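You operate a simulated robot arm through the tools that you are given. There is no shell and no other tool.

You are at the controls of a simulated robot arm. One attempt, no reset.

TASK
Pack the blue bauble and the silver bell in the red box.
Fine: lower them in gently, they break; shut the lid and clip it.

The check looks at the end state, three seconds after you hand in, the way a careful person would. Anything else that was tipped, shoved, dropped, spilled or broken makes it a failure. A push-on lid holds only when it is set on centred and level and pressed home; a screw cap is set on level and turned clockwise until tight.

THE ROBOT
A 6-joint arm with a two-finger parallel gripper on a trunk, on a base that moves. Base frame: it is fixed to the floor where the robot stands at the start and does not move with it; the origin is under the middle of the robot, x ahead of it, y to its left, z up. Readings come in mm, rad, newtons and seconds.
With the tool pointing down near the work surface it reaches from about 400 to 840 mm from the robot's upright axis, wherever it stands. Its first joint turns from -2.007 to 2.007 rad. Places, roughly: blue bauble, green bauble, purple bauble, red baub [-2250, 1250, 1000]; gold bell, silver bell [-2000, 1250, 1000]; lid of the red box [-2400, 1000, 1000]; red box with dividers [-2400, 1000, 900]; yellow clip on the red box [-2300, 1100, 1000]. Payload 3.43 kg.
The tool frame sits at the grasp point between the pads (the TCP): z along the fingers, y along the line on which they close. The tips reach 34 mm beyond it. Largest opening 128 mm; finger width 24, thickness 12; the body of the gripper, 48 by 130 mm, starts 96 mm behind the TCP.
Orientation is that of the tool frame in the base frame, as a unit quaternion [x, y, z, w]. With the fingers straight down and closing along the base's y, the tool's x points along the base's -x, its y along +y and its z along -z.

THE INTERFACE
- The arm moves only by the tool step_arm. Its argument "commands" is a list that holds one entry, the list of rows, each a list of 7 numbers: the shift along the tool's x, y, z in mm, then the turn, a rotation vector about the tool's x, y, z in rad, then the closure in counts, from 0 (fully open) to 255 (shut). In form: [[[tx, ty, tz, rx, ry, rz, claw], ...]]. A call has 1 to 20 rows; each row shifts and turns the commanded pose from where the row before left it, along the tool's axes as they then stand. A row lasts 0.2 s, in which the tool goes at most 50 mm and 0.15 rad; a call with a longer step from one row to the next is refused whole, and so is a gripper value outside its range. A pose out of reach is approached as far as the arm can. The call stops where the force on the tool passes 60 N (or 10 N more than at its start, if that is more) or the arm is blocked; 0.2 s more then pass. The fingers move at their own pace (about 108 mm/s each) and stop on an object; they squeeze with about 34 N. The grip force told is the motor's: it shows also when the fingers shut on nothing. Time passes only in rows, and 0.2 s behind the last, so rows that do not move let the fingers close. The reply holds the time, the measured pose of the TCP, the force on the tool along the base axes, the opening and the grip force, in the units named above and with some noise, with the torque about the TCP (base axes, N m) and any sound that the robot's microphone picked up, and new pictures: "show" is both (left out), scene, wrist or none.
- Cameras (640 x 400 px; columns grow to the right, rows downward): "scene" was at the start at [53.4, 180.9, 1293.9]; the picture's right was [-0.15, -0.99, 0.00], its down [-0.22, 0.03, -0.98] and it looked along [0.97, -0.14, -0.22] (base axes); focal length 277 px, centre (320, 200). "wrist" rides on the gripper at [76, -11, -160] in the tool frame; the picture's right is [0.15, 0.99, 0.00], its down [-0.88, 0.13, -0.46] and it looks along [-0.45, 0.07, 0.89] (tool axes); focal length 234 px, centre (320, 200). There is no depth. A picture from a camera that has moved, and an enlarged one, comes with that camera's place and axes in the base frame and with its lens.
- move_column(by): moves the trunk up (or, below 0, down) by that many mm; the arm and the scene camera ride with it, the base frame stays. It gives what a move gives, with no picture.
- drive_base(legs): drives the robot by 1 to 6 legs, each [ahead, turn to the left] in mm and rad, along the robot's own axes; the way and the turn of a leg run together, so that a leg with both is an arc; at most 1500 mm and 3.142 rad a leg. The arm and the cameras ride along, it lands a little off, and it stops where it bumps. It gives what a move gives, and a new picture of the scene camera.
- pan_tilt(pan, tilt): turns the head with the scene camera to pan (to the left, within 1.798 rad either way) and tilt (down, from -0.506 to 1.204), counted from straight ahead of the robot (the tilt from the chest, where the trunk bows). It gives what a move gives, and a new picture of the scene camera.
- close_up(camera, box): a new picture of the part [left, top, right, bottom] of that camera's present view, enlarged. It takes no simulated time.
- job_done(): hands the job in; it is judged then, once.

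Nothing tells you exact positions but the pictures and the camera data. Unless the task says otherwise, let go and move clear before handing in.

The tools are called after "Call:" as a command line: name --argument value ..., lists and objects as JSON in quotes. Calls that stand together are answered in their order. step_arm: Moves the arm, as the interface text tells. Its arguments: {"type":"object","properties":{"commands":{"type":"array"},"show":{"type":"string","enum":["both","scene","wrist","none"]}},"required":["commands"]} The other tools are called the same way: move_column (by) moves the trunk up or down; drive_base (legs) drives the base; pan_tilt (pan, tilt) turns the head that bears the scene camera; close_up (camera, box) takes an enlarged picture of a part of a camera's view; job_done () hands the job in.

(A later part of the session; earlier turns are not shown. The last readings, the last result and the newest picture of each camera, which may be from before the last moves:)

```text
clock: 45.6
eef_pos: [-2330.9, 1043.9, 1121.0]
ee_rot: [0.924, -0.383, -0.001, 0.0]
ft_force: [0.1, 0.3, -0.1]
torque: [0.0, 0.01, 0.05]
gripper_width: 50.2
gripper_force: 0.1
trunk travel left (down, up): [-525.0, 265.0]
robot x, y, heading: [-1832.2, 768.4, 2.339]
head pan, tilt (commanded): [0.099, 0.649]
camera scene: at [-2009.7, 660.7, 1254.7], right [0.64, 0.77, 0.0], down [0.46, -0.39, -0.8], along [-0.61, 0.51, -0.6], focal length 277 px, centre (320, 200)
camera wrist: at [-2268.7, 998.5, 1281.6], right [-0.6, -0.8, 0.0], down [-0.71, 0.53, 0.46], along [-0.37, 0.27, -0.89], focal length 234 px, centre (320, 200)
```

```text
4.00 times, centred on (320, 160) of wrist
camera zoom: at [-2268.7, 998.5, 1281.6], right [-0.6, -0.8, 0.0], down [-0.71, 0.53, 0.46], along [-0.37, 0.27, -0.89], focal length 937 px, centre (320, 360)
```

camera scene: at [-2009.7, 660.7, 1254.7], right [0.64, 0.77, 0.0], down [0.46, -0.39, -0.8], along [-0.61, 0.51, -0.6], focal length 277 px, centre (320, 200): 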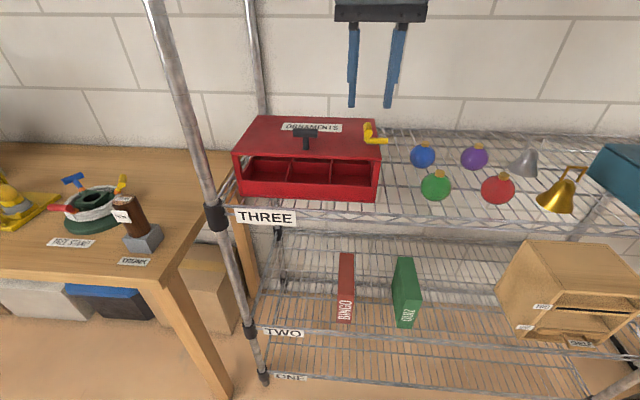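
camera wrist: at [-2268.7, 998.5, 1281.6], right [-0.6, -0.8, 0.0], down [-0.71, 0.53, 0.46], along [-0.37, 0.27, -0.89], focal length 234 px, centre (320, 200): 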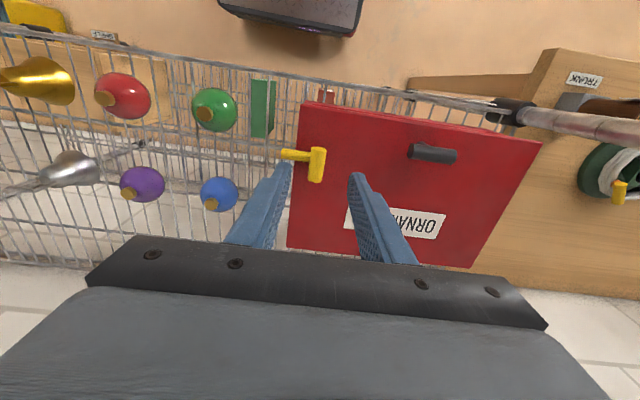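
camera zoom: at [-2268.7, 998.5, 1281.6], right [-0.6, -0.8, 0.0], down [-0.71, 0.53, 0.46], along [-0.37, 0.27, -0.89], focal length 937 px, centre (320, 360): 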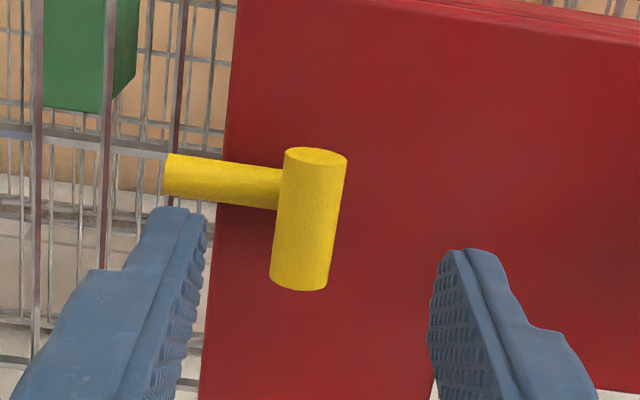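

The bar is under the TCP within ~3 mm. I nudge right 2.5 mm and descend to grip the bar at its sides, tips staying above the tongue.

Call:
step_arm --commands '[[[0, -2.5, 0, 0, 0, 0, 155], [0, 0, 20, 0, 0, 0, 155], [0, 0, 20, 0, 0, 0, 155], [0, 0, 14, 0, 0, 0, 155], [0, 0, 0, 0, 0, 0, 155]]]'

Call:
close_up --camera "wrist" --box '[240, 130, 400, 230]'

Call:
close_up --camera "scene" --box '[320, 60, 440, 160]'

```text
clock: 46.8
eef_pos: [-2328.3, 1046.3, 1069.3]
ee_rot: [0.924, -0.383, 0.0, -0.001]
ft_force: [-0.2, 0.4, 0.3]
torque: [-0.01, 0.01, 0.01]
gripper_width: 50.3
gripper_force: 0.0
trunk travel left (down, up): [-525.0, 265.0]
robot x, y, heading: [-1832.6, 763.3, 2.345]
head pan, tilt (commanded): [0.099, 0.649]
camera scene: at [-2009.6, 660.7, 1254.7], right [0.64, 0.76, 0.0], down [0.46, -0.39, -0.8], along [-0.61, 0.51, -0.6], focal length 277 px, centre (320, 200)
camera wrist: at [-2266.2, 1000.4, 1227.5], right [-0.6, -0.8, 0.0], down [-0.71, 0.53, 0.46], along [-0.37, 0.27, -0.89], focal length 234 px, centre (320, 200)
```

scene: 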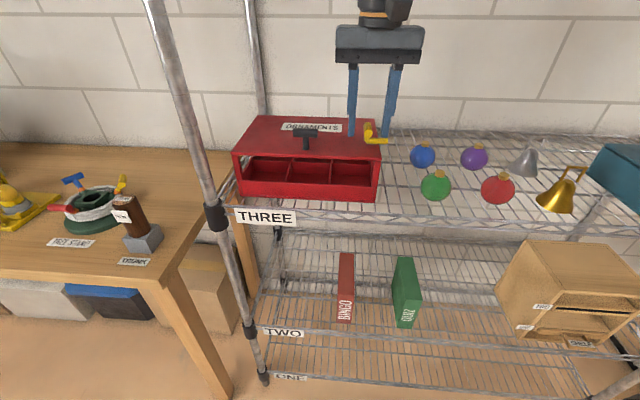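
wrist: 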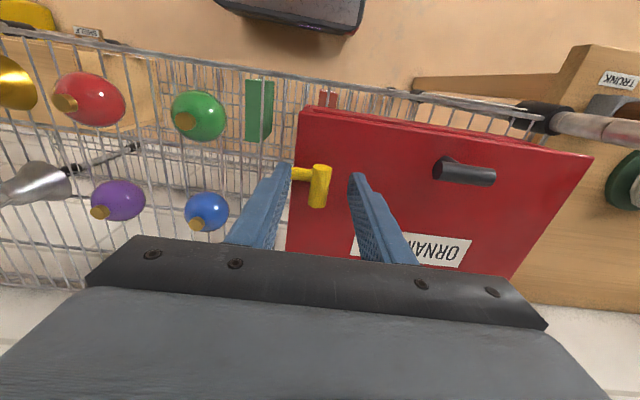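

```text
4.00 times, centred on (320, 180) of wrist
camera zoom: at [-2266.2, 1000.4, 1227.5], right [-0.6, -0.8, 0.0], down [-0.71, 0.53, 0.46], along [-0.37, 0.27, -0.89], focal length 937 px, centre (320, 280)
```

zoom: 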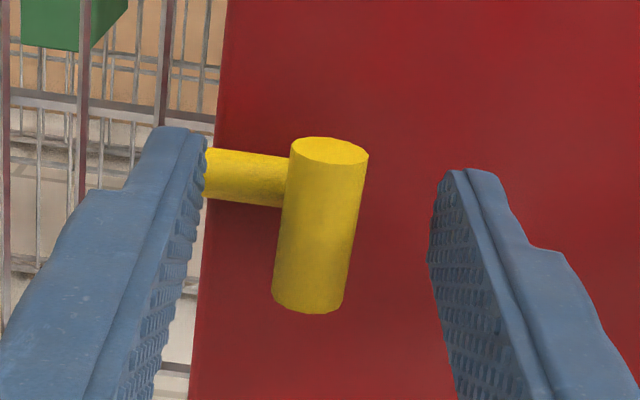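

```text
4.00 times, centred on (380, 110) of scene
camera zoom: at [-2009.6, 660.7, 1254.7], right [0.64, 0.76, 0.0], down [0.46, -0.39, -0.8], along [-0.61, 0.51, -0.6], focal length 1109 px, centre (80, 560)
```

zoom: 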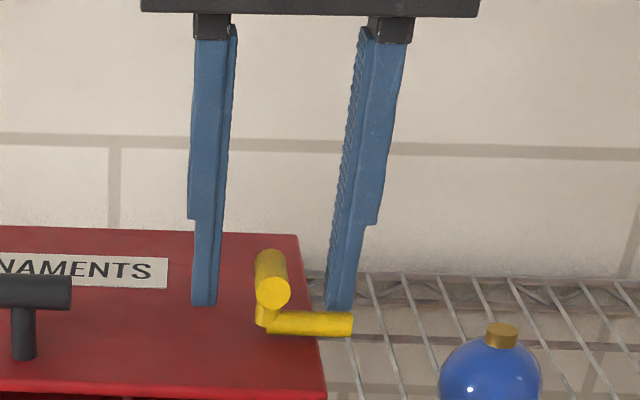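

Call:
step_arm --commands '[[[0, 0, 0, 0, 0, 0, 200], [0, 0, 0, 0, 0, 0, 220], [0, 0, 0, 0, 0, 0, 255], [0, 0, 0, 0, 0, 0, 255], [0, 0, 0, 0, 0, 0, 255]]]' --show "wrist"

Call:
close_up --camera "wrist" --box '[240, 130, 400, 230]'

```text
clock: 48.0
eef_pos: [-2328.7, 1046.8, 1068.7]
ee_rot: [0.924, -0.383, -0.001, 0.0]
ft_force: [-1.8, -1.4, 0.0]
torque: [-0.04, 0.0, -0.02]
gripper_width: 15.3
gripper_force: 44.7
trunk travel left (down, up): [-525.0, 265.0]
robot x, y, heading: [-1831.6, 771.0, 2.343]
head pan, tilt (commanded): [0.099, 0.649]
camera wrist: at [-2266.3, 1000.4, 1227.7], right [-0.6, -0.8, 0.0], down [-0.71, 0.53, 0.46], along [-0.37, 0.27, -0.89], focal length 234 px, centre (320, 200)
```

wrist: 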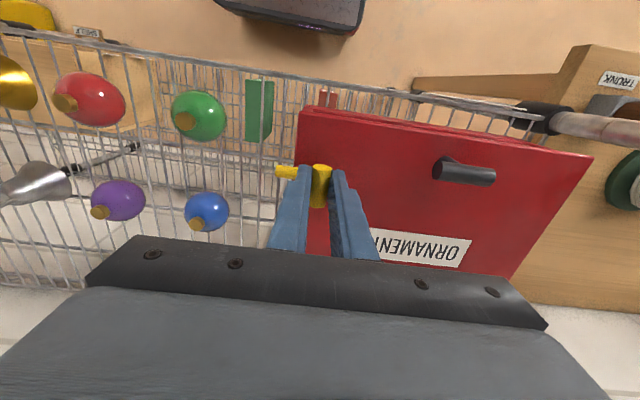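

```text
4.00 times, centred on (320, 180) of wrist
camera zoom: at [-2266.3, 1000.4, 1227.7], right [-0.6, -0.8, 0.0], down [-0.71, 0.53, 0.46], along [-0.37, 0.27, -0.89], focal length 937 px, centre (320, 280)
```

zoom: 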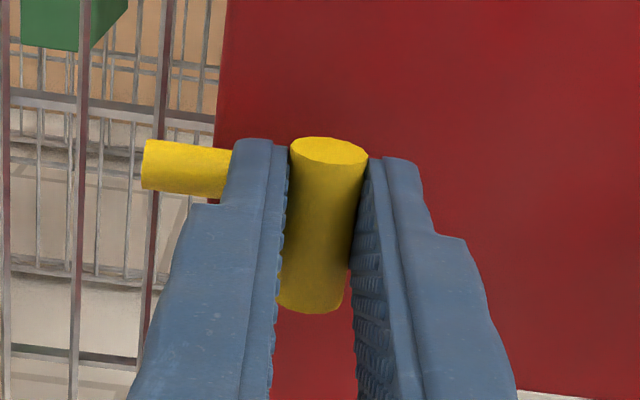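

Bar gripped (15 mm). Now a small clockwise-from-above twist test of 0.1 rad, watching the torque.

Call:
step_arm --commands '[[[0, 0, 0, 0, 0, 0.05, 255], [0, 0, 0, 0, 0, 0.05, 255], [0, 0, 0, 0, 0, 0, 255]]]' --show "wrist"

Call:
close_up --camera "wrist" --box '[240, 130, 400, 230]'

```text
clock: 48.8
eef_pos: [-2329.1, 1045.8, 1067.9]
ee_rot: [0.904, -0.428, -0.001, 0.0]
ft_force: [2.2, 5.1, 4.6]
torque: [0.24, 0.03, 1.17]
gripper_width: 17.2
gripper_force: 44.7
trunk travel left (down, up): [-525.0, 265.0]
robot x, y, heading: [-1832.6, 770.3, 2.34]
head pan, tilt (commanded): [0.099, 0.649]
camera wrist: at [-2271.2, 994.3, 1227.4], right [-0.67, -0.74, 0.0], down [-0.66, 0.6, 0.46], along [-0.34, 0.31, -0.89], focal length 234 px, centre (320, 200)
```

wrist: 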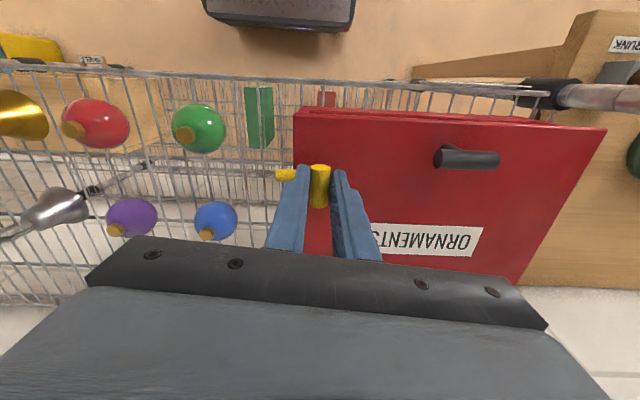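

```text
4.00 times, centred on (320, 180) of wrist
camera zoom: at [-2271.2, 994.3, 1227.4], right [-0.67, -0.74, 0.0], down [-0.66, 0.6, 0.46], along [-0.34, 0.31, -0.89], focal length 937 px, centre (320, 280)
```

zoom: 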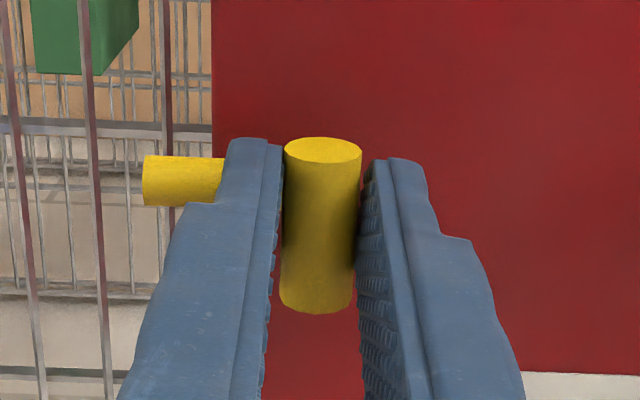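

Clockwise meets 1.2 N·m and the clip does not turn. I go back and try counter-clockwise.

Call:
step_arm --commands '[[[0, 0, 0, 0, 0, -0.05, 255], [0, 0, 0, 0, 0, -0.05, 255], [0, 0, 0, 0, 0, -0.05, 255], [0, 0, 0, 0, 0, -0.05, 255], [0, 0, 0, 0, 0, 0, 255]]]' --show "wrist"

Call:
close_up --camera "wrist" --box '[240, 130, 400, 230]'

```text
clock: 50.0
eef_pos: [-2328.1, 1044.9, 1067.0]
ee_rot: [0.942, -0.336, -0.001, -0.001]
ft_force: [6.3, 5.1, 15.9]
torque: [0.25, -0.05, -1.1]
gripper_width: 17.4
gripper_force: 45.4
trunk travel left (down, up): [-525.0, 265.0]
robot x, y, heading: [-1836.0, 769.7, 2.348]
head pan, tilt (commanded): [0.099, 0.649]
camera wrist: at [-2261.4, 1005.8, 1226.7], right [-0.51, -0.86, 0.0], down [-0.76, 0.46, 0.46], along [-0.39, 0.24, -0.89], focal length 234 px, centre (320, 200)
```

wrist: 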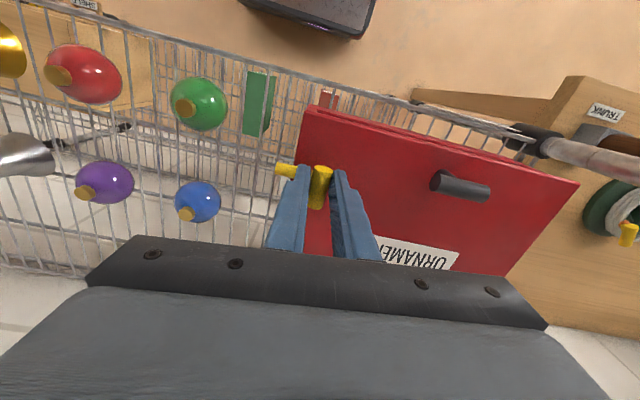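

```text
4.00 times, centred on (320, 180) of wrist
camera zoom: at [-2261.4, 1005.8, 1226.7], right [-0.51, -0.86, 0.0], down [-0.76, 0.46, 0.46], along [-0.39, 0.24, -0.89], focal length 937 px, centre (320, 280)
```

zoom: 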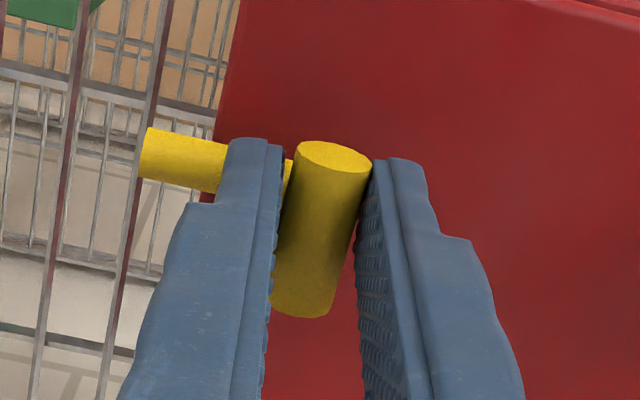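

It resists equally both ways, so it doesn't twist about the vertical. I return to neutral and try a gentle push toward the lid's middle (left), then judge by force.

Call:
step_arm --commands '[[[0, 0, 0, 0, 0, 0.05, 255], [0, 0, 0, 0, 0, 0.05, 255], [0, 0, 0, 0, 0, 0, 255], [0, 2, 0, 0, 0, 0, 255], [0, 2, 0, 0, 0, 0, 255], [0, 0, 0, 0, 0, 0, 255]]]' --show "wrist"

Call:
close_up --camera "wrist" --box '[240, 130, 400, 230]'

```text
clock: 51.4
eef_pos: [-2329.5, 1044.3, 1066.9]
ee_rot: [0.924, -0.382, 0.0, -0.002]
ft_force: [29.1, 35.5, 6.3]
torque: [0.37, -1.1, -0.13]
gripper_width: 15.3
gripper_force: 45.4
trunk travel left (down, up): [-525.0, 265.0]
robot x, y, heading: [-1829.5, 767.6, 2.334]
head pan, tilt (commanded): [0.099, 0.649]
camera wrist: at [-2266.7, 999.2, 1226.4], right [-0.6, -0.8, 0.0], down [-0.72, 0.53, 0.46], along [-0.36, 0.28, -0.89], focal length 234 px, centre (320, 200)
```

wrist: 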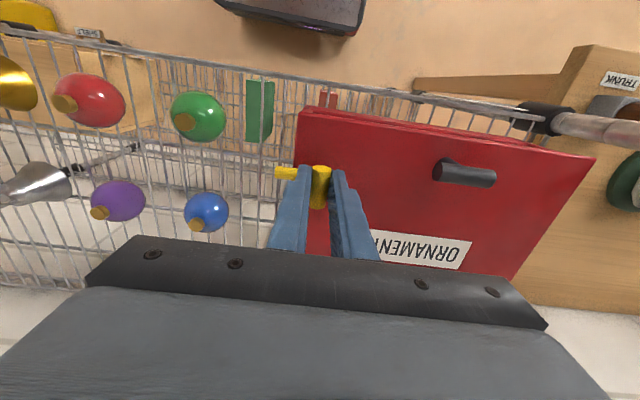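

```text
4.00 times, centred on (320, 180) of wrist
camera zoom: at [-2266.7, 999.2, 1226.4], right [-0.6, -0.8, 0.0], down [-0.72, 0.53, 0.46], along [-0.36, 0.28, -0.89], focal length 937 px, centre (320, 280)
```

zoom: 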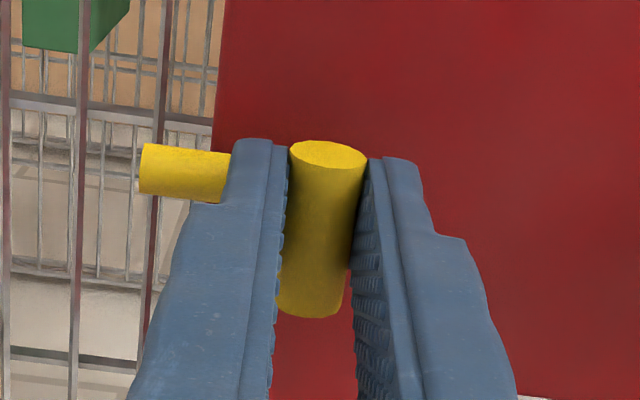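

Leftward is blocked (46 N). I ease off and try rightward gently.

Call:
step_arm --commands '[[[0, -2, 0, 0, 0, 0, 255], [0, -2, 0, 0, 0, 0, 255], [0, 0, 0, 0, 0, 0, 255], [0, -1.5, 0, 0, 0, 0, 255], [0, -1.5, 0, 0, 0, 0, 255], [0, 0, 0, 0, 0, 0, 255]]]' --show "wrist"

Call:
close_up --camera "wrist" --box '[240, 130, 400, 230]'

```text
clock: 52.8
eef_pos: [-2328.4, 1045.3, 1066.4]
ee_rot: [0.924, -0.382, -0.002, 0.0]
ft_force: [-16.0, -1.4, 3.1]
torque: [0.08, 0.76, 0.0]
gripper_width: 15.1
gripper_force: 44.8
trunk travel left (down, up): [-525.0, 265.0]
robot x, y, heading: [-1832.5, 768.1, 2.342]
head pan, tilt (commanded): [0.099, 0.649]
camera wrist: at [-2265.2, 1000.1, 1226.7], right [-0.59, -0.8, 0.0], down [-0.71, 0.53, 0.46], along [-0.37, 0.27, -0.89], focal length 234 px, centre (320, 200)
```

wrist: 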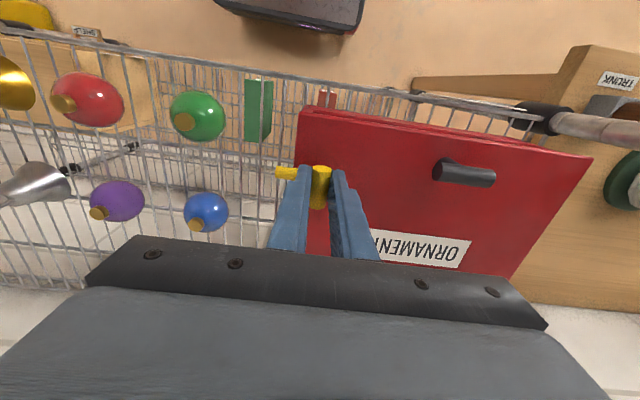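

```text
4.00 times, centred on (320, 180) of wrist
camera zoom: at [-2265.2, 1000.1, 1226.7], right [-0.59, -0.8, 0.0], down [-0.71, 0.53, 0.46], along [-0.37, 0.27, -0.89], focal length 937 px, centre (320, 280)
```

zoom: 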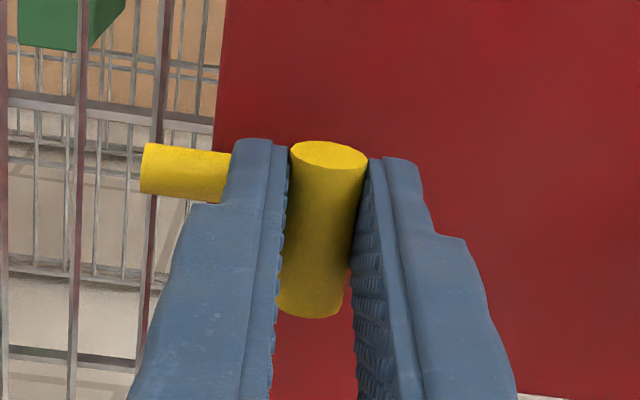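

Unclear; slight resistance only. I recentre and test a small upward pull on the bar.

Call:
step_arm --commands '[[[0, 3, 0, 0, 0, 0, 255], [0, 0, 0, 0, 0, 0, 255], [0, 0, -1.5, 0, 0, 0, 255], [0, 0, -1.5, 0, 0, 0, 255], [0, 0, 0, 0, 0, 0, 255]]]'

Call:
close_up --camera "wrist" --box '[240, 130, 400, 230]'

Call:
close_up --camera "scene" --box '[320, 60, 440, 160]'

```text
clock: 54.0
eef_pos: [-2326.4, 1045.3, 1069.3]
ee_rot: [0.924, -0.384, 0.0, -0.001]
ft_force: [-2.0, 10.4, -9.7]
torque: [-0.22, -0.17, 0.03]
gripper_width: 15.3
gripper_force: 45.3
trunk travel left (down, up): [-525.0, 265.0]
robot x, y, heading: [-1828.3, 770.2, 2.338]
head pan, tilt (commanded): [0.099, 0.649]
camera scene: at [-2009.9, 661.9, 1254.7], right [0.64, 0.76, 0.0], down [0.46, -0.39, -0.8], along [-0.61, 0.51, -0.61], focal length 277 px, centre (320, 200)
camera wrist: at [-2265.8, 1000.5, 1228.8], right [-0.6, -0.8, 0.0], down [-0.72, 0.53, 0.45], along [-0.36, 0.27, -0.89], focal length 234 px, centre (320, 200)
```

scene: 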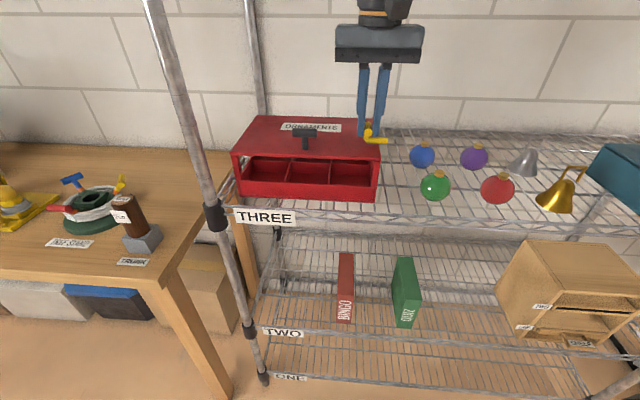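
wrist: 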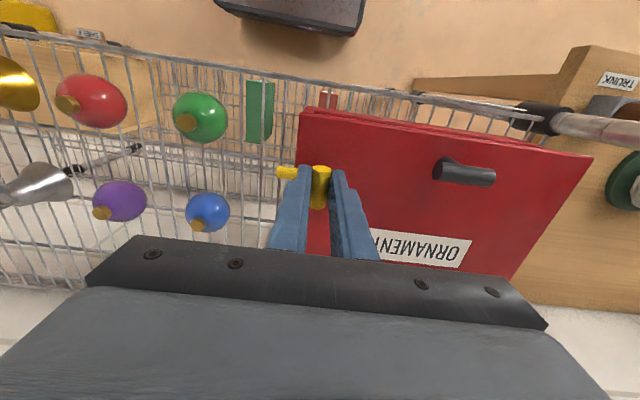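

```text
4.00 times, centred on (320, 180) of wrist
camera zoom: at [-2265.8, 1000.5, 1228.8], right [-0.6, -0.8, 0.0], down [-0.72, 0.53, 0.45], along [-0.36, 0.27, -0.89], focal length 937 px, centre (320, 280)
```

zoom: 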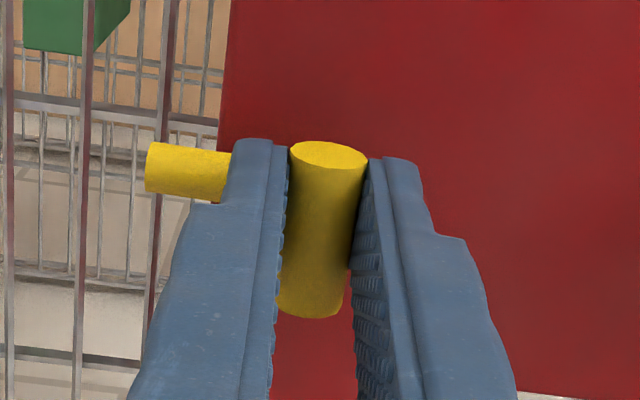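

```text
4.00 times, centred on (380, 110) of scene
camera zoom: at [-2009.9, 661.9, 1254.7], right [0.64, 0.76, 0.0], down [0.46, -0.39, -0.8], along [-0.61, 0.51, -0.61], focal length 1109 px, centre (80, 560)
```

zoom: 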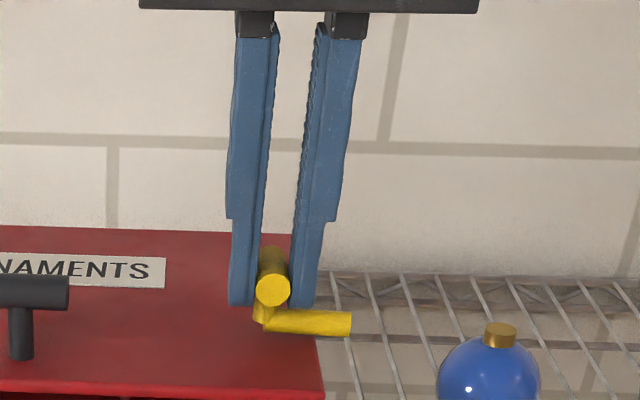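

The bar yields a little upward (10 N) but not sideways or twisting: this suggests the tongue pivots at its outer (right) end and the bar swings up and over to the right. I test with a small up-and-right arc.

Call:
step_arm --commands '[[[0, -2, -2.5, 0, 0, 0, 255], [0, -2, -2.5, 0, 0, 0, 255], [0, -2, -2.5, 0, 0, 0, 255], [0, 0, 0, 0, 0, 0, 255]]]'

Call:
close_up --camera "scene" --box '[320, 60, 440, 160]'

Call:
close_up --camera "wrist" --box '[240, 130, 400, 230]'

```text
clock: 55.0
eef_pos: [-2324.1, 1048.2, 1077.1]
ee_rot: [0.924, -0.382, 0.0, 0.0]
ft_force: [2.5, 7.2, -23.0]
torque: [-0.47, 0.13, 0.22]
gripper_width: 15.6
gripper_force: 44.9
trunk travel left (down, up): [-525.0, 265.0]
robot x, y, heading: [-1831.3, 772.5, 2.341]
head pan, tilt (commanded): [0.099, 0.649]
camera scene: at [-2009.7, 661.6, 1254.7], right [0.64, 0.77, 0.0], down [0.46, -0.39, -0.8], along [-0.61, 0.51, -0.61], focal length 277 px, centre (320, 200)
camera wrist: at [-2262.3, 1003.9, 1236.5], right [-0.59, -0.8, 0.0], down [-0.72, 0.53, 0.46], along [-0.37, 0.27, -0.89], focal length 234 px, centre (320, 200)
```

scene: 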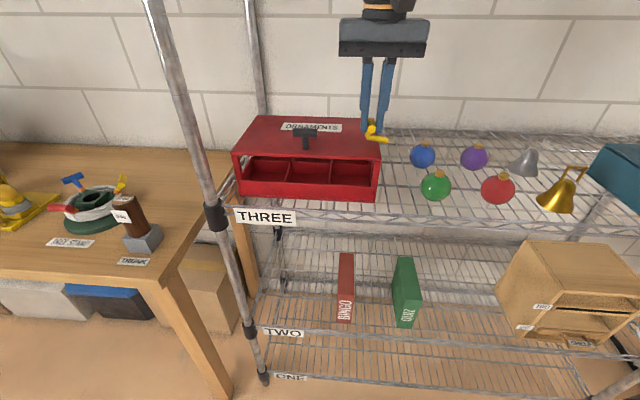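
wrist: 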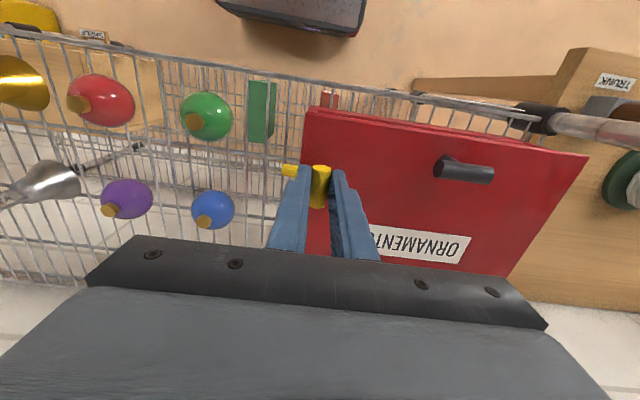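

```text
4.00 times, centred on (380, 110) of scene
camera zoom: at [-2009.7, 661.6, 1254.7], right [0.64, 0.77, 0.0], down [0.46, -0.39, -0.8], along [-0.61, 0.51, -0.61], focal length 1109 px, centre (80, 560)
```

zoom: 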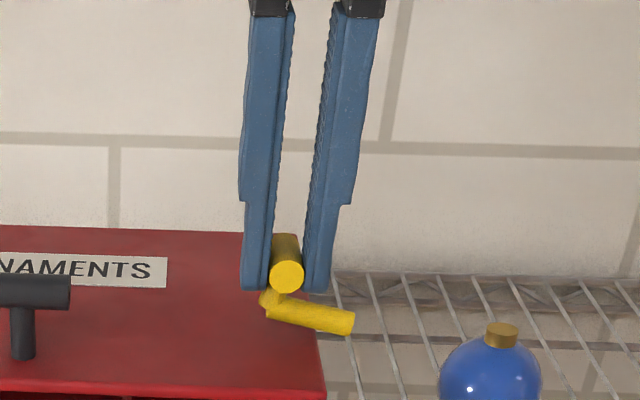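

```text
4.00 times, centred on (320, 180) of wrist
camera zoom: at [-2262.3, 1003.9, 1236.5], right [-0.59, -0.8, 0.0], down [-0.72, 0.53, 0.46], along [-0.37, 0.27, -0.89], focal length 937 px, centre (320, 280)
```

zoom: 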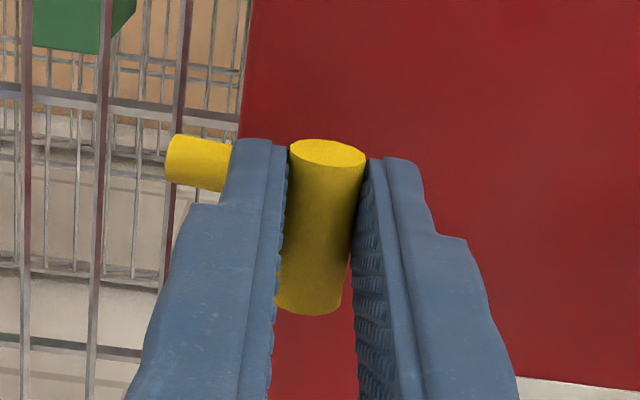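

Confirmed: the clip pivots at the tongue's outer end and swings up-and-right to open. I release it here and see whether it stays where it is.

Call:
step_arm --commands '[[[0, 0, 0, 0, 0, 0, 200], [0, 0, 0, 0, 0, 0, 155], [0, 0, 0, 0, 0, 0, 155], [0, 0, 0, 0, 0, 0, 155]]]'

Call:
close_up --camera "scene" --box '[320, 60, 440, 160]'

Call:
close_up --camera "wrist" --box '[240, 130, 400, 230]'

```text
clock: 56.0
eef_pos: [-2324.6, 1048.6, 1077.7]
ee_rot: [0.924, -0.382, -0.001, 0.0]
ft_force: [-0.7, 0.5, 0.9]
torque: [0.01, -0.01, 0.0]
gripper_width: 50.3
gripper_force: 0.0
trunk travel left (down, up): [-525.0, 265.0]
robot x, y, heading: [-1832.9, 769.1, 2.339]
head pan, tilt (commanded): [0.099, 0.649]
camera scene: at [-2009.4, 661.0, 1254.7], right [0.64, 0.76, 0.0], down [0.46, -0.39, -0.8], along [-0.61, 0.51, -0.6], focal length 277 px, centre (320, 200)
camera wrist: at [-2262.0, 1003.5, 1237.5], right [-0.6, -0.8, 0.0], down [-0.71, 0.53, 0.46], along [-0.37, 0.27, -0.89], focal length 234 px, centre (320, 200)
```

scene: 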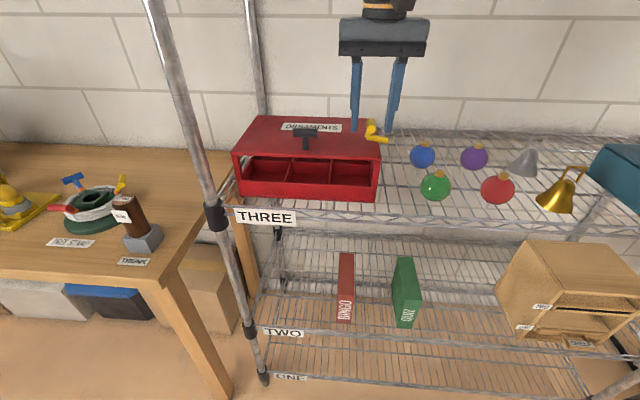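
wrist: 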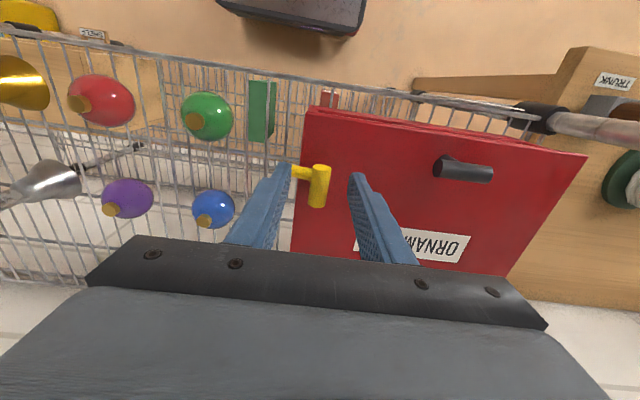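

```text
4.00 times, centred on (380, 110) of scene
camera zoom: at [-2009.4, 661.0, 1254.7], right [0.64, 0.76, 0.0], down [0.46, -0.39, -0.8], along [-0.61, 0.51, -0.6], focal length 1109 px, centre (80, 560)
```

zoom: 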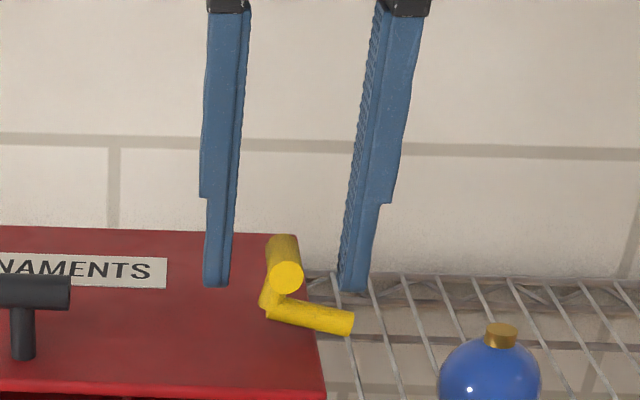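

```text
4.00 times, centred on (320, 180) of wrist
camera zoom: at [-2262.0, 1003.5, 1237.5], right [-0.6, -0.8, 0.0], down [-0.71, 0.53, 0.46], along [-0.37, 0.27, -0.89], focal length 937 px, centre (320, 280)
```

zoom: 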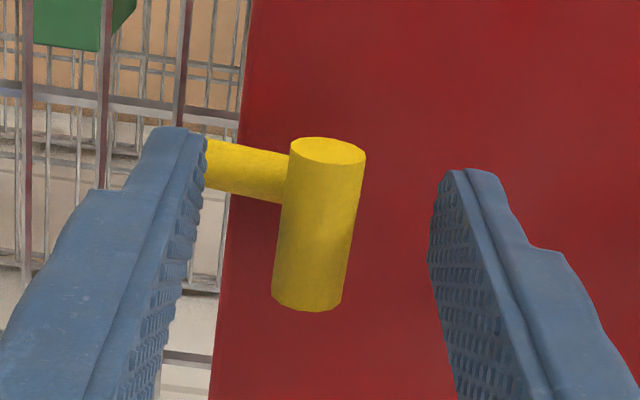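

The clip stays where I leave it. I open the fingers wider and sweep right so the left finger pushes the bar over.

Call:
step_arm --commands '[[[0, 0, 0, 0, 0, 0, 76], [0, -8, 0, 0, 0, 0, 76], [0, -8, 0, 0, 0, 0, 76], [0, -8, 0, 0, 0, 0, 76], [0, -8, 0, 0, 0, 0, 76], [0, -5, 0, 0, 0, 0, 76], [0, -5, 0, 0, 0, 0, 76], [0, -5, 0, 0, 0, 0, 76], [0, -5, 0, 0, 0, 0, 76], [0, 0, 0, 0, 0, 0, 76]]]'

Call:
close_up --camera "scene" --box '[320, 60, 440, 160]'

```text
clock: 58.2
eef_pos: [-2289.6, 1082.5, 1078.2]
ee_rot: [0.924, -0.383, -0.002, 0.002]
ft_force: [-21.1, -32.7, 19.2]
torque: [-1.68, 1.66, 0.55]
gripper_width: 111.2
gripper_force: 18.5
trunk travel left (down, up): [-525.0, 265.0]
robot x, y, heading: [-1835.0, 770.1, 2.341]
head pan, tilt (commanded): [0.099, 0.649]
camera scene: at [-2009.7, 658.6, 1254.6], right [0.64, 0.77, 0.0], down [0.46, -0.39, -0.8], along [-0.61, 0.51, -0.6], focal length 277 px, centre (320, 200)
camera wrist: at [-2226.5, 1037.8, 1238.3], right [-0.6, -0.8, 0.0], down [-0.71, 0.53, 0.46], along [-0.37, 0.27, -0.89], focal length 234 px, centre (320, 200)
```

scene: 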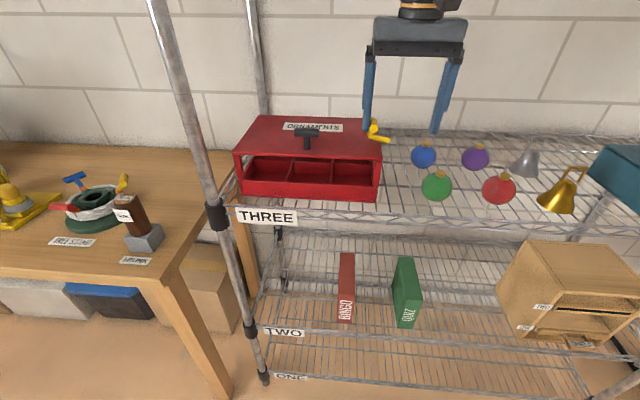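
wrist: 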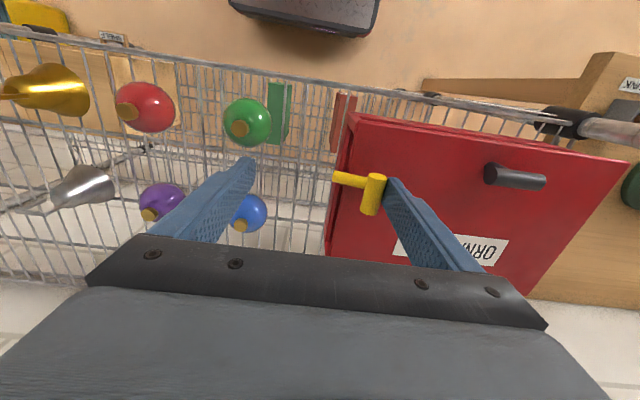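

```text
4.00 times, centred on (380, 110) of scene
camera zoom: at [-2009.7, 658.6, 1254.6], right [0.64, 0.77, 0.0], down [0.46, -0.39, -0.8], along [-0.61, 0.51, -0.6], focal length 1109 px, centre (80, 560)
```

zoom: 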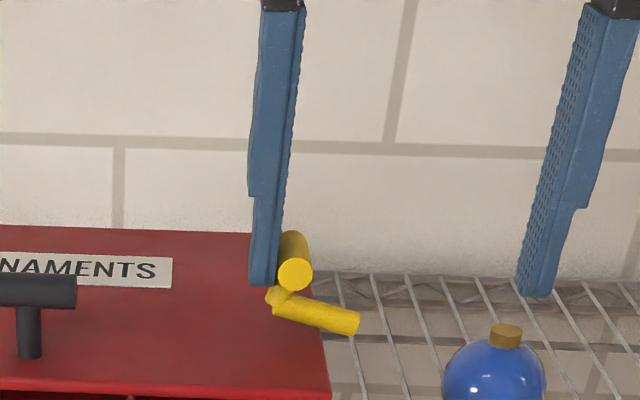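

Open fingers get pried apart, so that way is too weak. I back off, rise, and turn the gripper 90° so I can grip the clip bar by its two ends and swing it on its arc.

Call:
step_arm --commands '[[[0, 8, 0, 0, 0, 0, 76], [0, 8, 0, 0, 0, 0, 76], [0, 0, -20, 0, 0, 0, 76], [0, 0, -20, 0, 0, 0, 76], [0, 0, -20, 0, 0, 0, 110], [0, 0, 0, 0, 0, 0.14, 140], [0, 0, 0, 0, 0, 0.14, 140], [0, 0, 0, 0, 0, 0.14, 140], [0, 0, 0, 0, 0, 0.14, 140], [0, 0, 0, 0, 0, 0.14, 140], [0, 0, 0, 0, 0, 0.14, 140], [0, 0, 0, 0, 0, 0.14, 140], [0, 0, 0, 0, 0, 0.14, 140], [0, 0, 0, 0, 0, 0.14, 140], [0, 0, 0, 0, 0, 0.14, 140], [0, 0, 0, 0, 0, 0.14, 140], [0, 0, 0, 0, 0, 0.03, 140], [0, 0, 0, 0, 0, 0, 140]]]'

Call:
close_up --camera "scene" --box '[320, 60, 440, 160]'

```text
clock: 62.0
eef_pos: [-2297.3, 1074.1, 1138.3]
ee_rot: [-0.384, 0.924, 0.001, 0.0]
ft_force: [-0.4, 0.1, -0.1]
torque: [0.02, -0.01, 0.02]
gripper_width: 58.1
gripper_force: 0.1
trunk travel left (down, up): [-525.0, 265.0]
robot x, y, heading: [-1830.8, 768.4, 2.345]
head pan, tilt (commanded): [0.099, 0.649]
camera scene: at [-2009.5, 660.9, 1254.7], right [0.64, 0.76, 0.0], down [0.46, -0.39, -0.8], along [-0.61, 0.51, -0.6], focal length 277 px, centre (320, 200)
camera wrist: at [-2343.6, 1013.3, 1297.0], right [-0.8, 0.6, 0.0], down [0.53, 0.71, 0.46], along [0.27, 0.37, -0.89], focal length 234 px, centre (320, 200)
```

scene: 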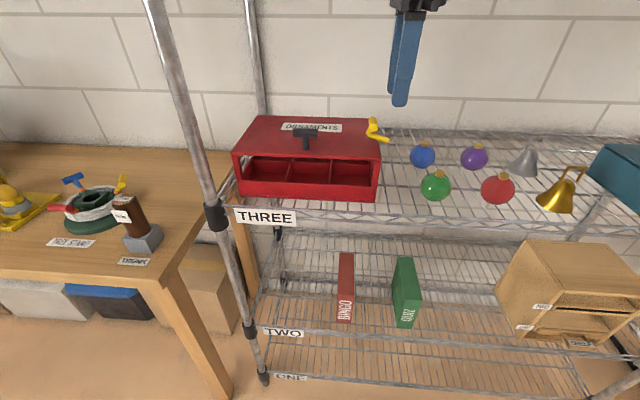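
wrist: 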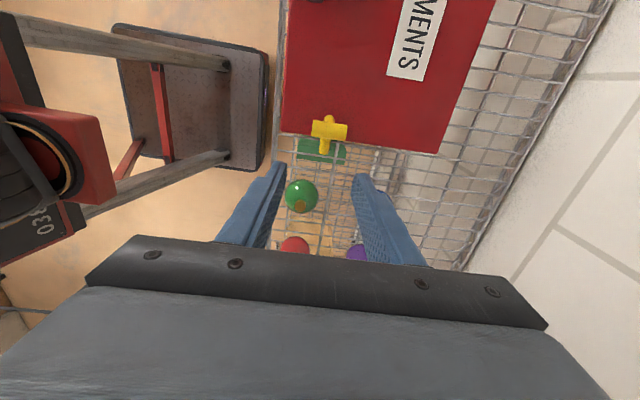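

```text
4.00 times, centred on (380, 110) of scene
camera zoom: at [-2009.5, 660.9, 1254.7], right [0.64, 0.76, 0.0], down [0.46, -0.39, -0.8], along [-0.61, 0.51, -0.6], focal length 1109 px, centre (80, 560)
```

zoom: 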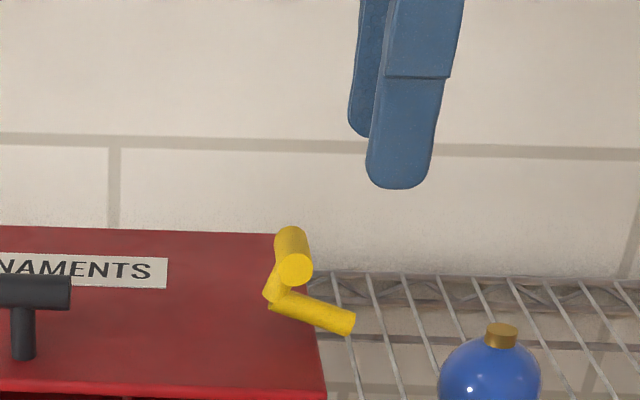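

Call:
close_up --camera "wrist" --box '[270, 90, 390, 165]'

```text
5.33 times, centred on (330, 128) of wrist
camera zoom: at [-2343.6, 1013.3, 1297.0], right [-0.8, 0.6, 0.0], down [0.53, 0.71, 0.46], along [0.27, 0.37, -0.89], focal length 1249 px, centre (267, 587)
```

zoom: 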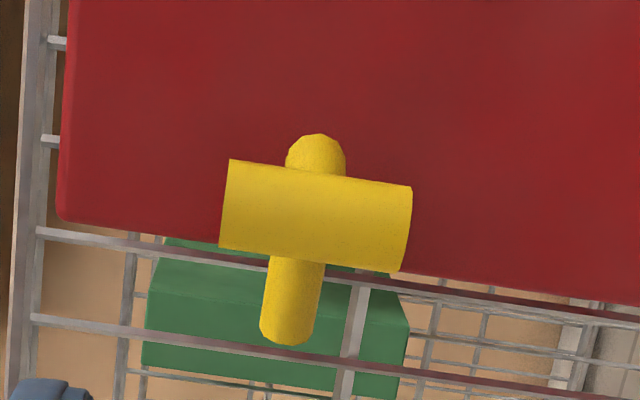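

The bar's centre is ~34 mm left and 4 mm deeper than the TCP, lifted about 15° so far. I move above it, descend with the fingers past its two ends, and check.

Call:
step_arm --commands '[[[17, 2.2, 0, 0, 0, 0, 140], [16.8, 2.2, 0, 0, 0, 0, 140], [0, 0, 20, 0, 0, 0, 140], [0, 0, 15, 0, 0, 0, 140], [0, 0, 0, 0, 0, 0, 140]]]'

Call:
close_up --camera "wrist" --box '[240, 120, 400, 220]'

```text
clock: 63.2
eef_pos: [-2325.2, 1053.4, 1102.7]
ee_rot: [-0.383, 0.924, 0.001, 0.0]
ft_force: [0.0, 0.2, -0.2]
torque: [-0.01, 0.01, -0.01]
gripper_width: 57.6
gripper_force: 0.0
trunk travel left (down, up): [-525.0, 265.0]
robot x, y, heading: [-1833.6, 769.5, 2.342]
head pan, tilt (commanded): [0.099, 0.649]
camera scene: at [-2009.5, 660.8, 1254.7], right [0.64, 0.76, 0.0], down [0.46, -0.39, -0.8], along [-0.61, 0.51, -0.6], focal length 277 px, centre (320, 200)
camera wrist: at [-2369.9, 992.5, 1262.4], right [-0.8, 0.59, 0.0], down [0.53, 0.71, 0.46], along [0.27, 0.37, -0.89], focal length 234 px, centre (320, 200)
```

scene: 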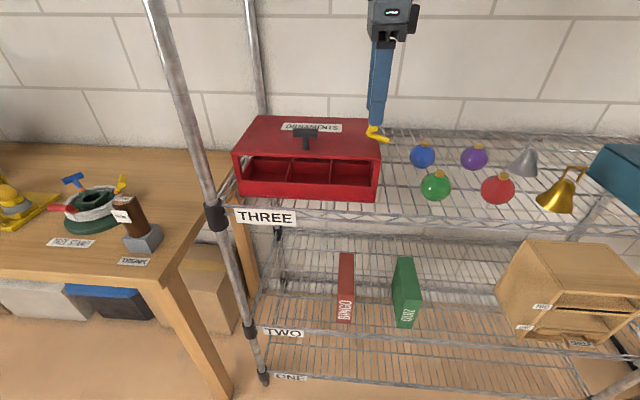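
wrist: 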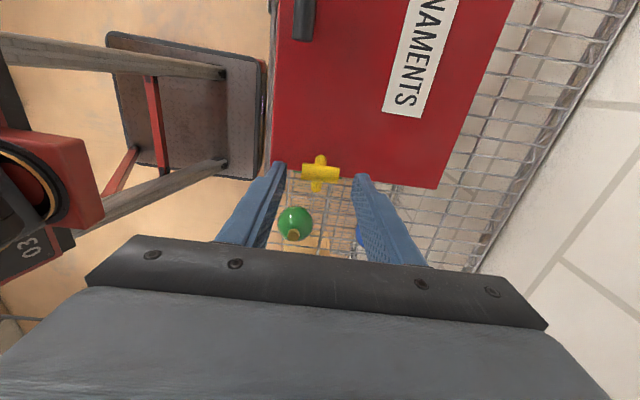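

```text
4.00 times, centred on (320, 170) of wrist
camera zoom: at [-2369.9, 992.5, 1262.4], right [-0.8, 0.59, 0.0], down [0.53, 0.71, 0.46], along [0.27, 0.37, -0.89], focal length 937 px, centre (320, 320)
```

zoom: 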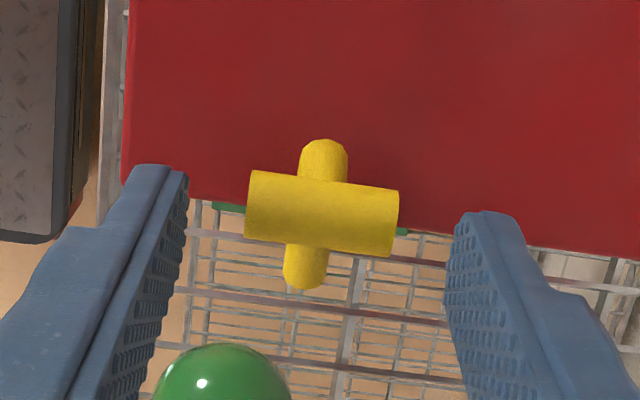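

The bar sits exactly on the tool axis, about 44 mm below. I descend 33 mm and close on its ends.

Call:
step_arm --commands '[[[0, 0, 17, 0, 0, 0, 140], [0, 0, 16, 0, 0, 0, 140], [0, 0, 0, 0, 0, 0, 160], [0, 0, 0, 0, 0, 0, 190], [0, 0, 0, 0, 0, 0, 255], [0, 0, 0, 0, 0, 0, 255], [0, 0, 0, 0, 0, 0, 255]]]' --show "wrist"

Call:
close_up --camera "wrist" --box '[240, 120, 400, 220]'

Call:
close_up --camera "scene" --box '[320, 60, 440, 160]'

```text
clock: 64.8
eef_pos: [-2325.4, 1053.1, 1068.6]
ee_rot: [-0.383, 0.924, 0.002, 0.0]
ft_force: [-2.2, 0.8, -3.4]
torque: [-0.08, 0.14, 0.03]
gripper_width: 33.5
gripper_force: 45.1
trunk travel left (down, up): [-525.0, 265.0]
robot x, y, heading: [-1832.6, 768.4, 2.346]
head pan, tilt (commanded): [0.099, 0.649]
camera wrist: at [-2371.4, 991.5, 1228.7], right [-0.8, 0.59, 0.0], down [0.53, 0.71, 0.46], along [0.27, 0.37, -0.89], focal length 234 px, centre (320, 200)
```

wrist: 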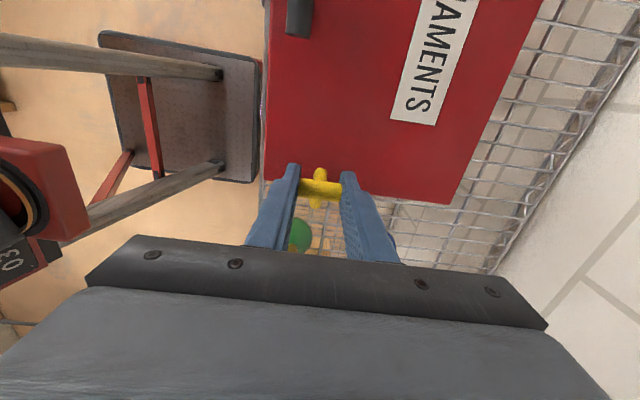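

```text
4.00 times, centred on (320, 170) of wrist
camera zoom: at [-2371.4, 991.5, 1228.7], right [-0.8, 0.59, 0.0], down [0.53, 0.71, 0.46], along [0.27, 0.37, -0.89], focal length 937 px, centre (320, 320)
```

zoom: 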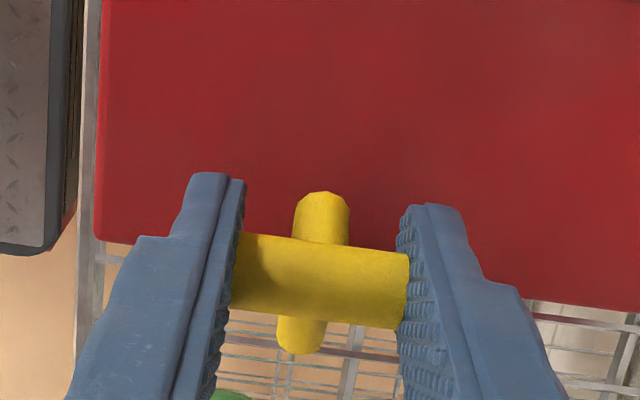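

```text
4.00 times, centred on (380, 110) of scene
camera zoom: at [-2009.7, 661.0, 1254.7], right [0.64, 0.76, 0.0], down [0.46, -0.39, -0.8], along [-0.61, 0.51, -0.6], focal length 1109 px, centre (80, 560)
```

zoom: 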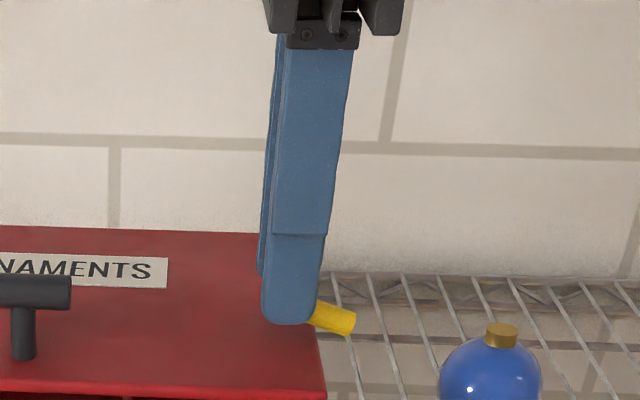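

Held at its ends. I swing it along its arc (pivot estimated at about t=-866, z=1016), a first part, and check forces.

Call:
step_arm --commands '[[[-4.8, 0, -3.3, 0, 0, 0, 255], [-5.0, 0, -2.8, 0, 0, 0, 255], [-5.2, 0, -2.2, 0, 0, 0, 255], [-5.5, 0, -1.7, 0, 0, 0, 255], [0, 0, 0, 0, 0, 0, 255]]]'

Call:
close_up --camera "wrist" --box '[240, 120, 400, 220]'

Call:
close_up --camera "scene" --box '[320, 60, 440, 160]'

```text
clock: 66.0
eef_pos: [-2314.2, 1066.1, 1079.5]
ee_rot: [-0.383, 0.924, 0.001, -0.001]
ft_force: [-19.3, -13.7, 3.3]
torque: [-0.95, 0.88, -0.05]
gripper_width: 33.5
gripper_force: 45.0
trunk travel left (down, up): [-525.0, 265.0]
robot x, y, heading: [-1829.1, 772.0, 2.344]
head pan, tilt (commanded): [0.099, 0.649]
camera scene: at [-2010.5, 660.0, 1254.6], right [0.64, 0.77, 0.0], down [0.46, -0.39, -0.8], along [-0.61, 0.51, -0.6], focal length 277 px, centre (320, 200)
camera wrist: at [-2357.6, 1004.7, 1239.6], right [-0.8, 0.59, 0.0], down [0.53, 0.71, 0.46], along [0.27, 0.37, -0.89], focal length 234 px, centre (320, 200)
```

scene: 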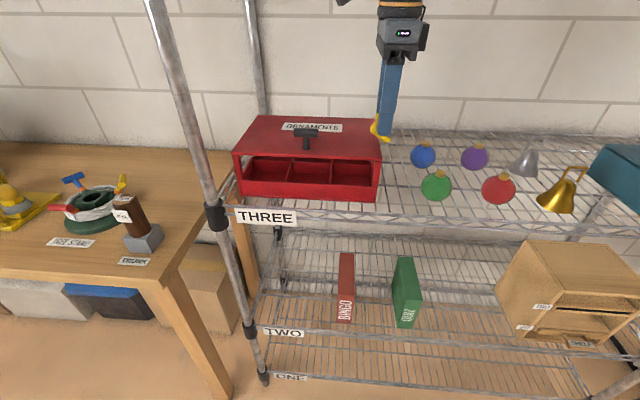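
wrist: 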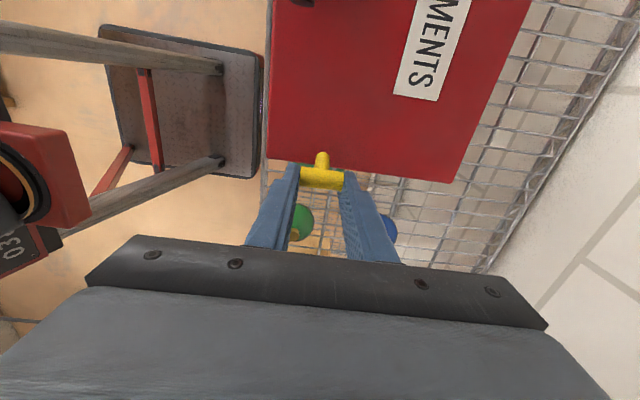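

```text
4.00 times, centred on (320, 170) of wrist
camera zoom: at [-2357.6, 1004.7, 1239.6], right [-0.8, 0.59, 0.0], down [0.53, 0.71, 0.46], along [0.27, 0.37, -0.89], focal length 937 px, centre (320, 320)
```

zoom: 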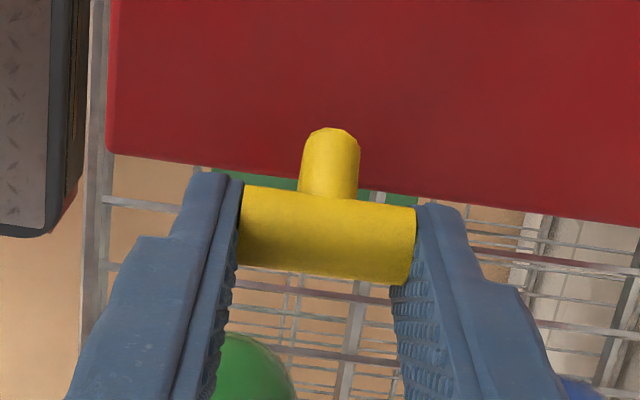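

```text
4.00 times, centred on (380, 110) of scene
camera zoom: at [-2010.5, 660.0, 1254.6], right [0.64, 0.77, 0.0], down [0.46, -0.39, -0.8], along [-0.61, 0.51, -0.6], focal length 1109 px, centre (80, 560)
```

zoom: 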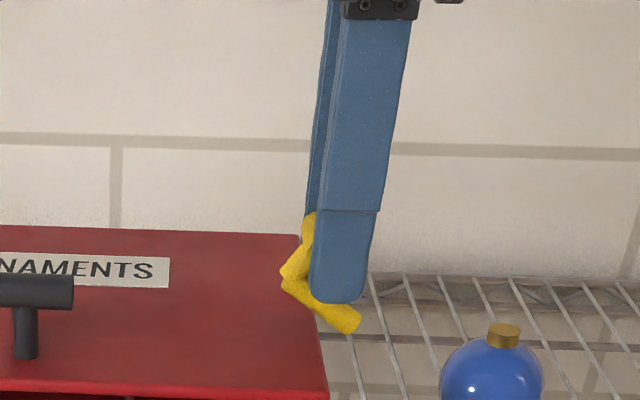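

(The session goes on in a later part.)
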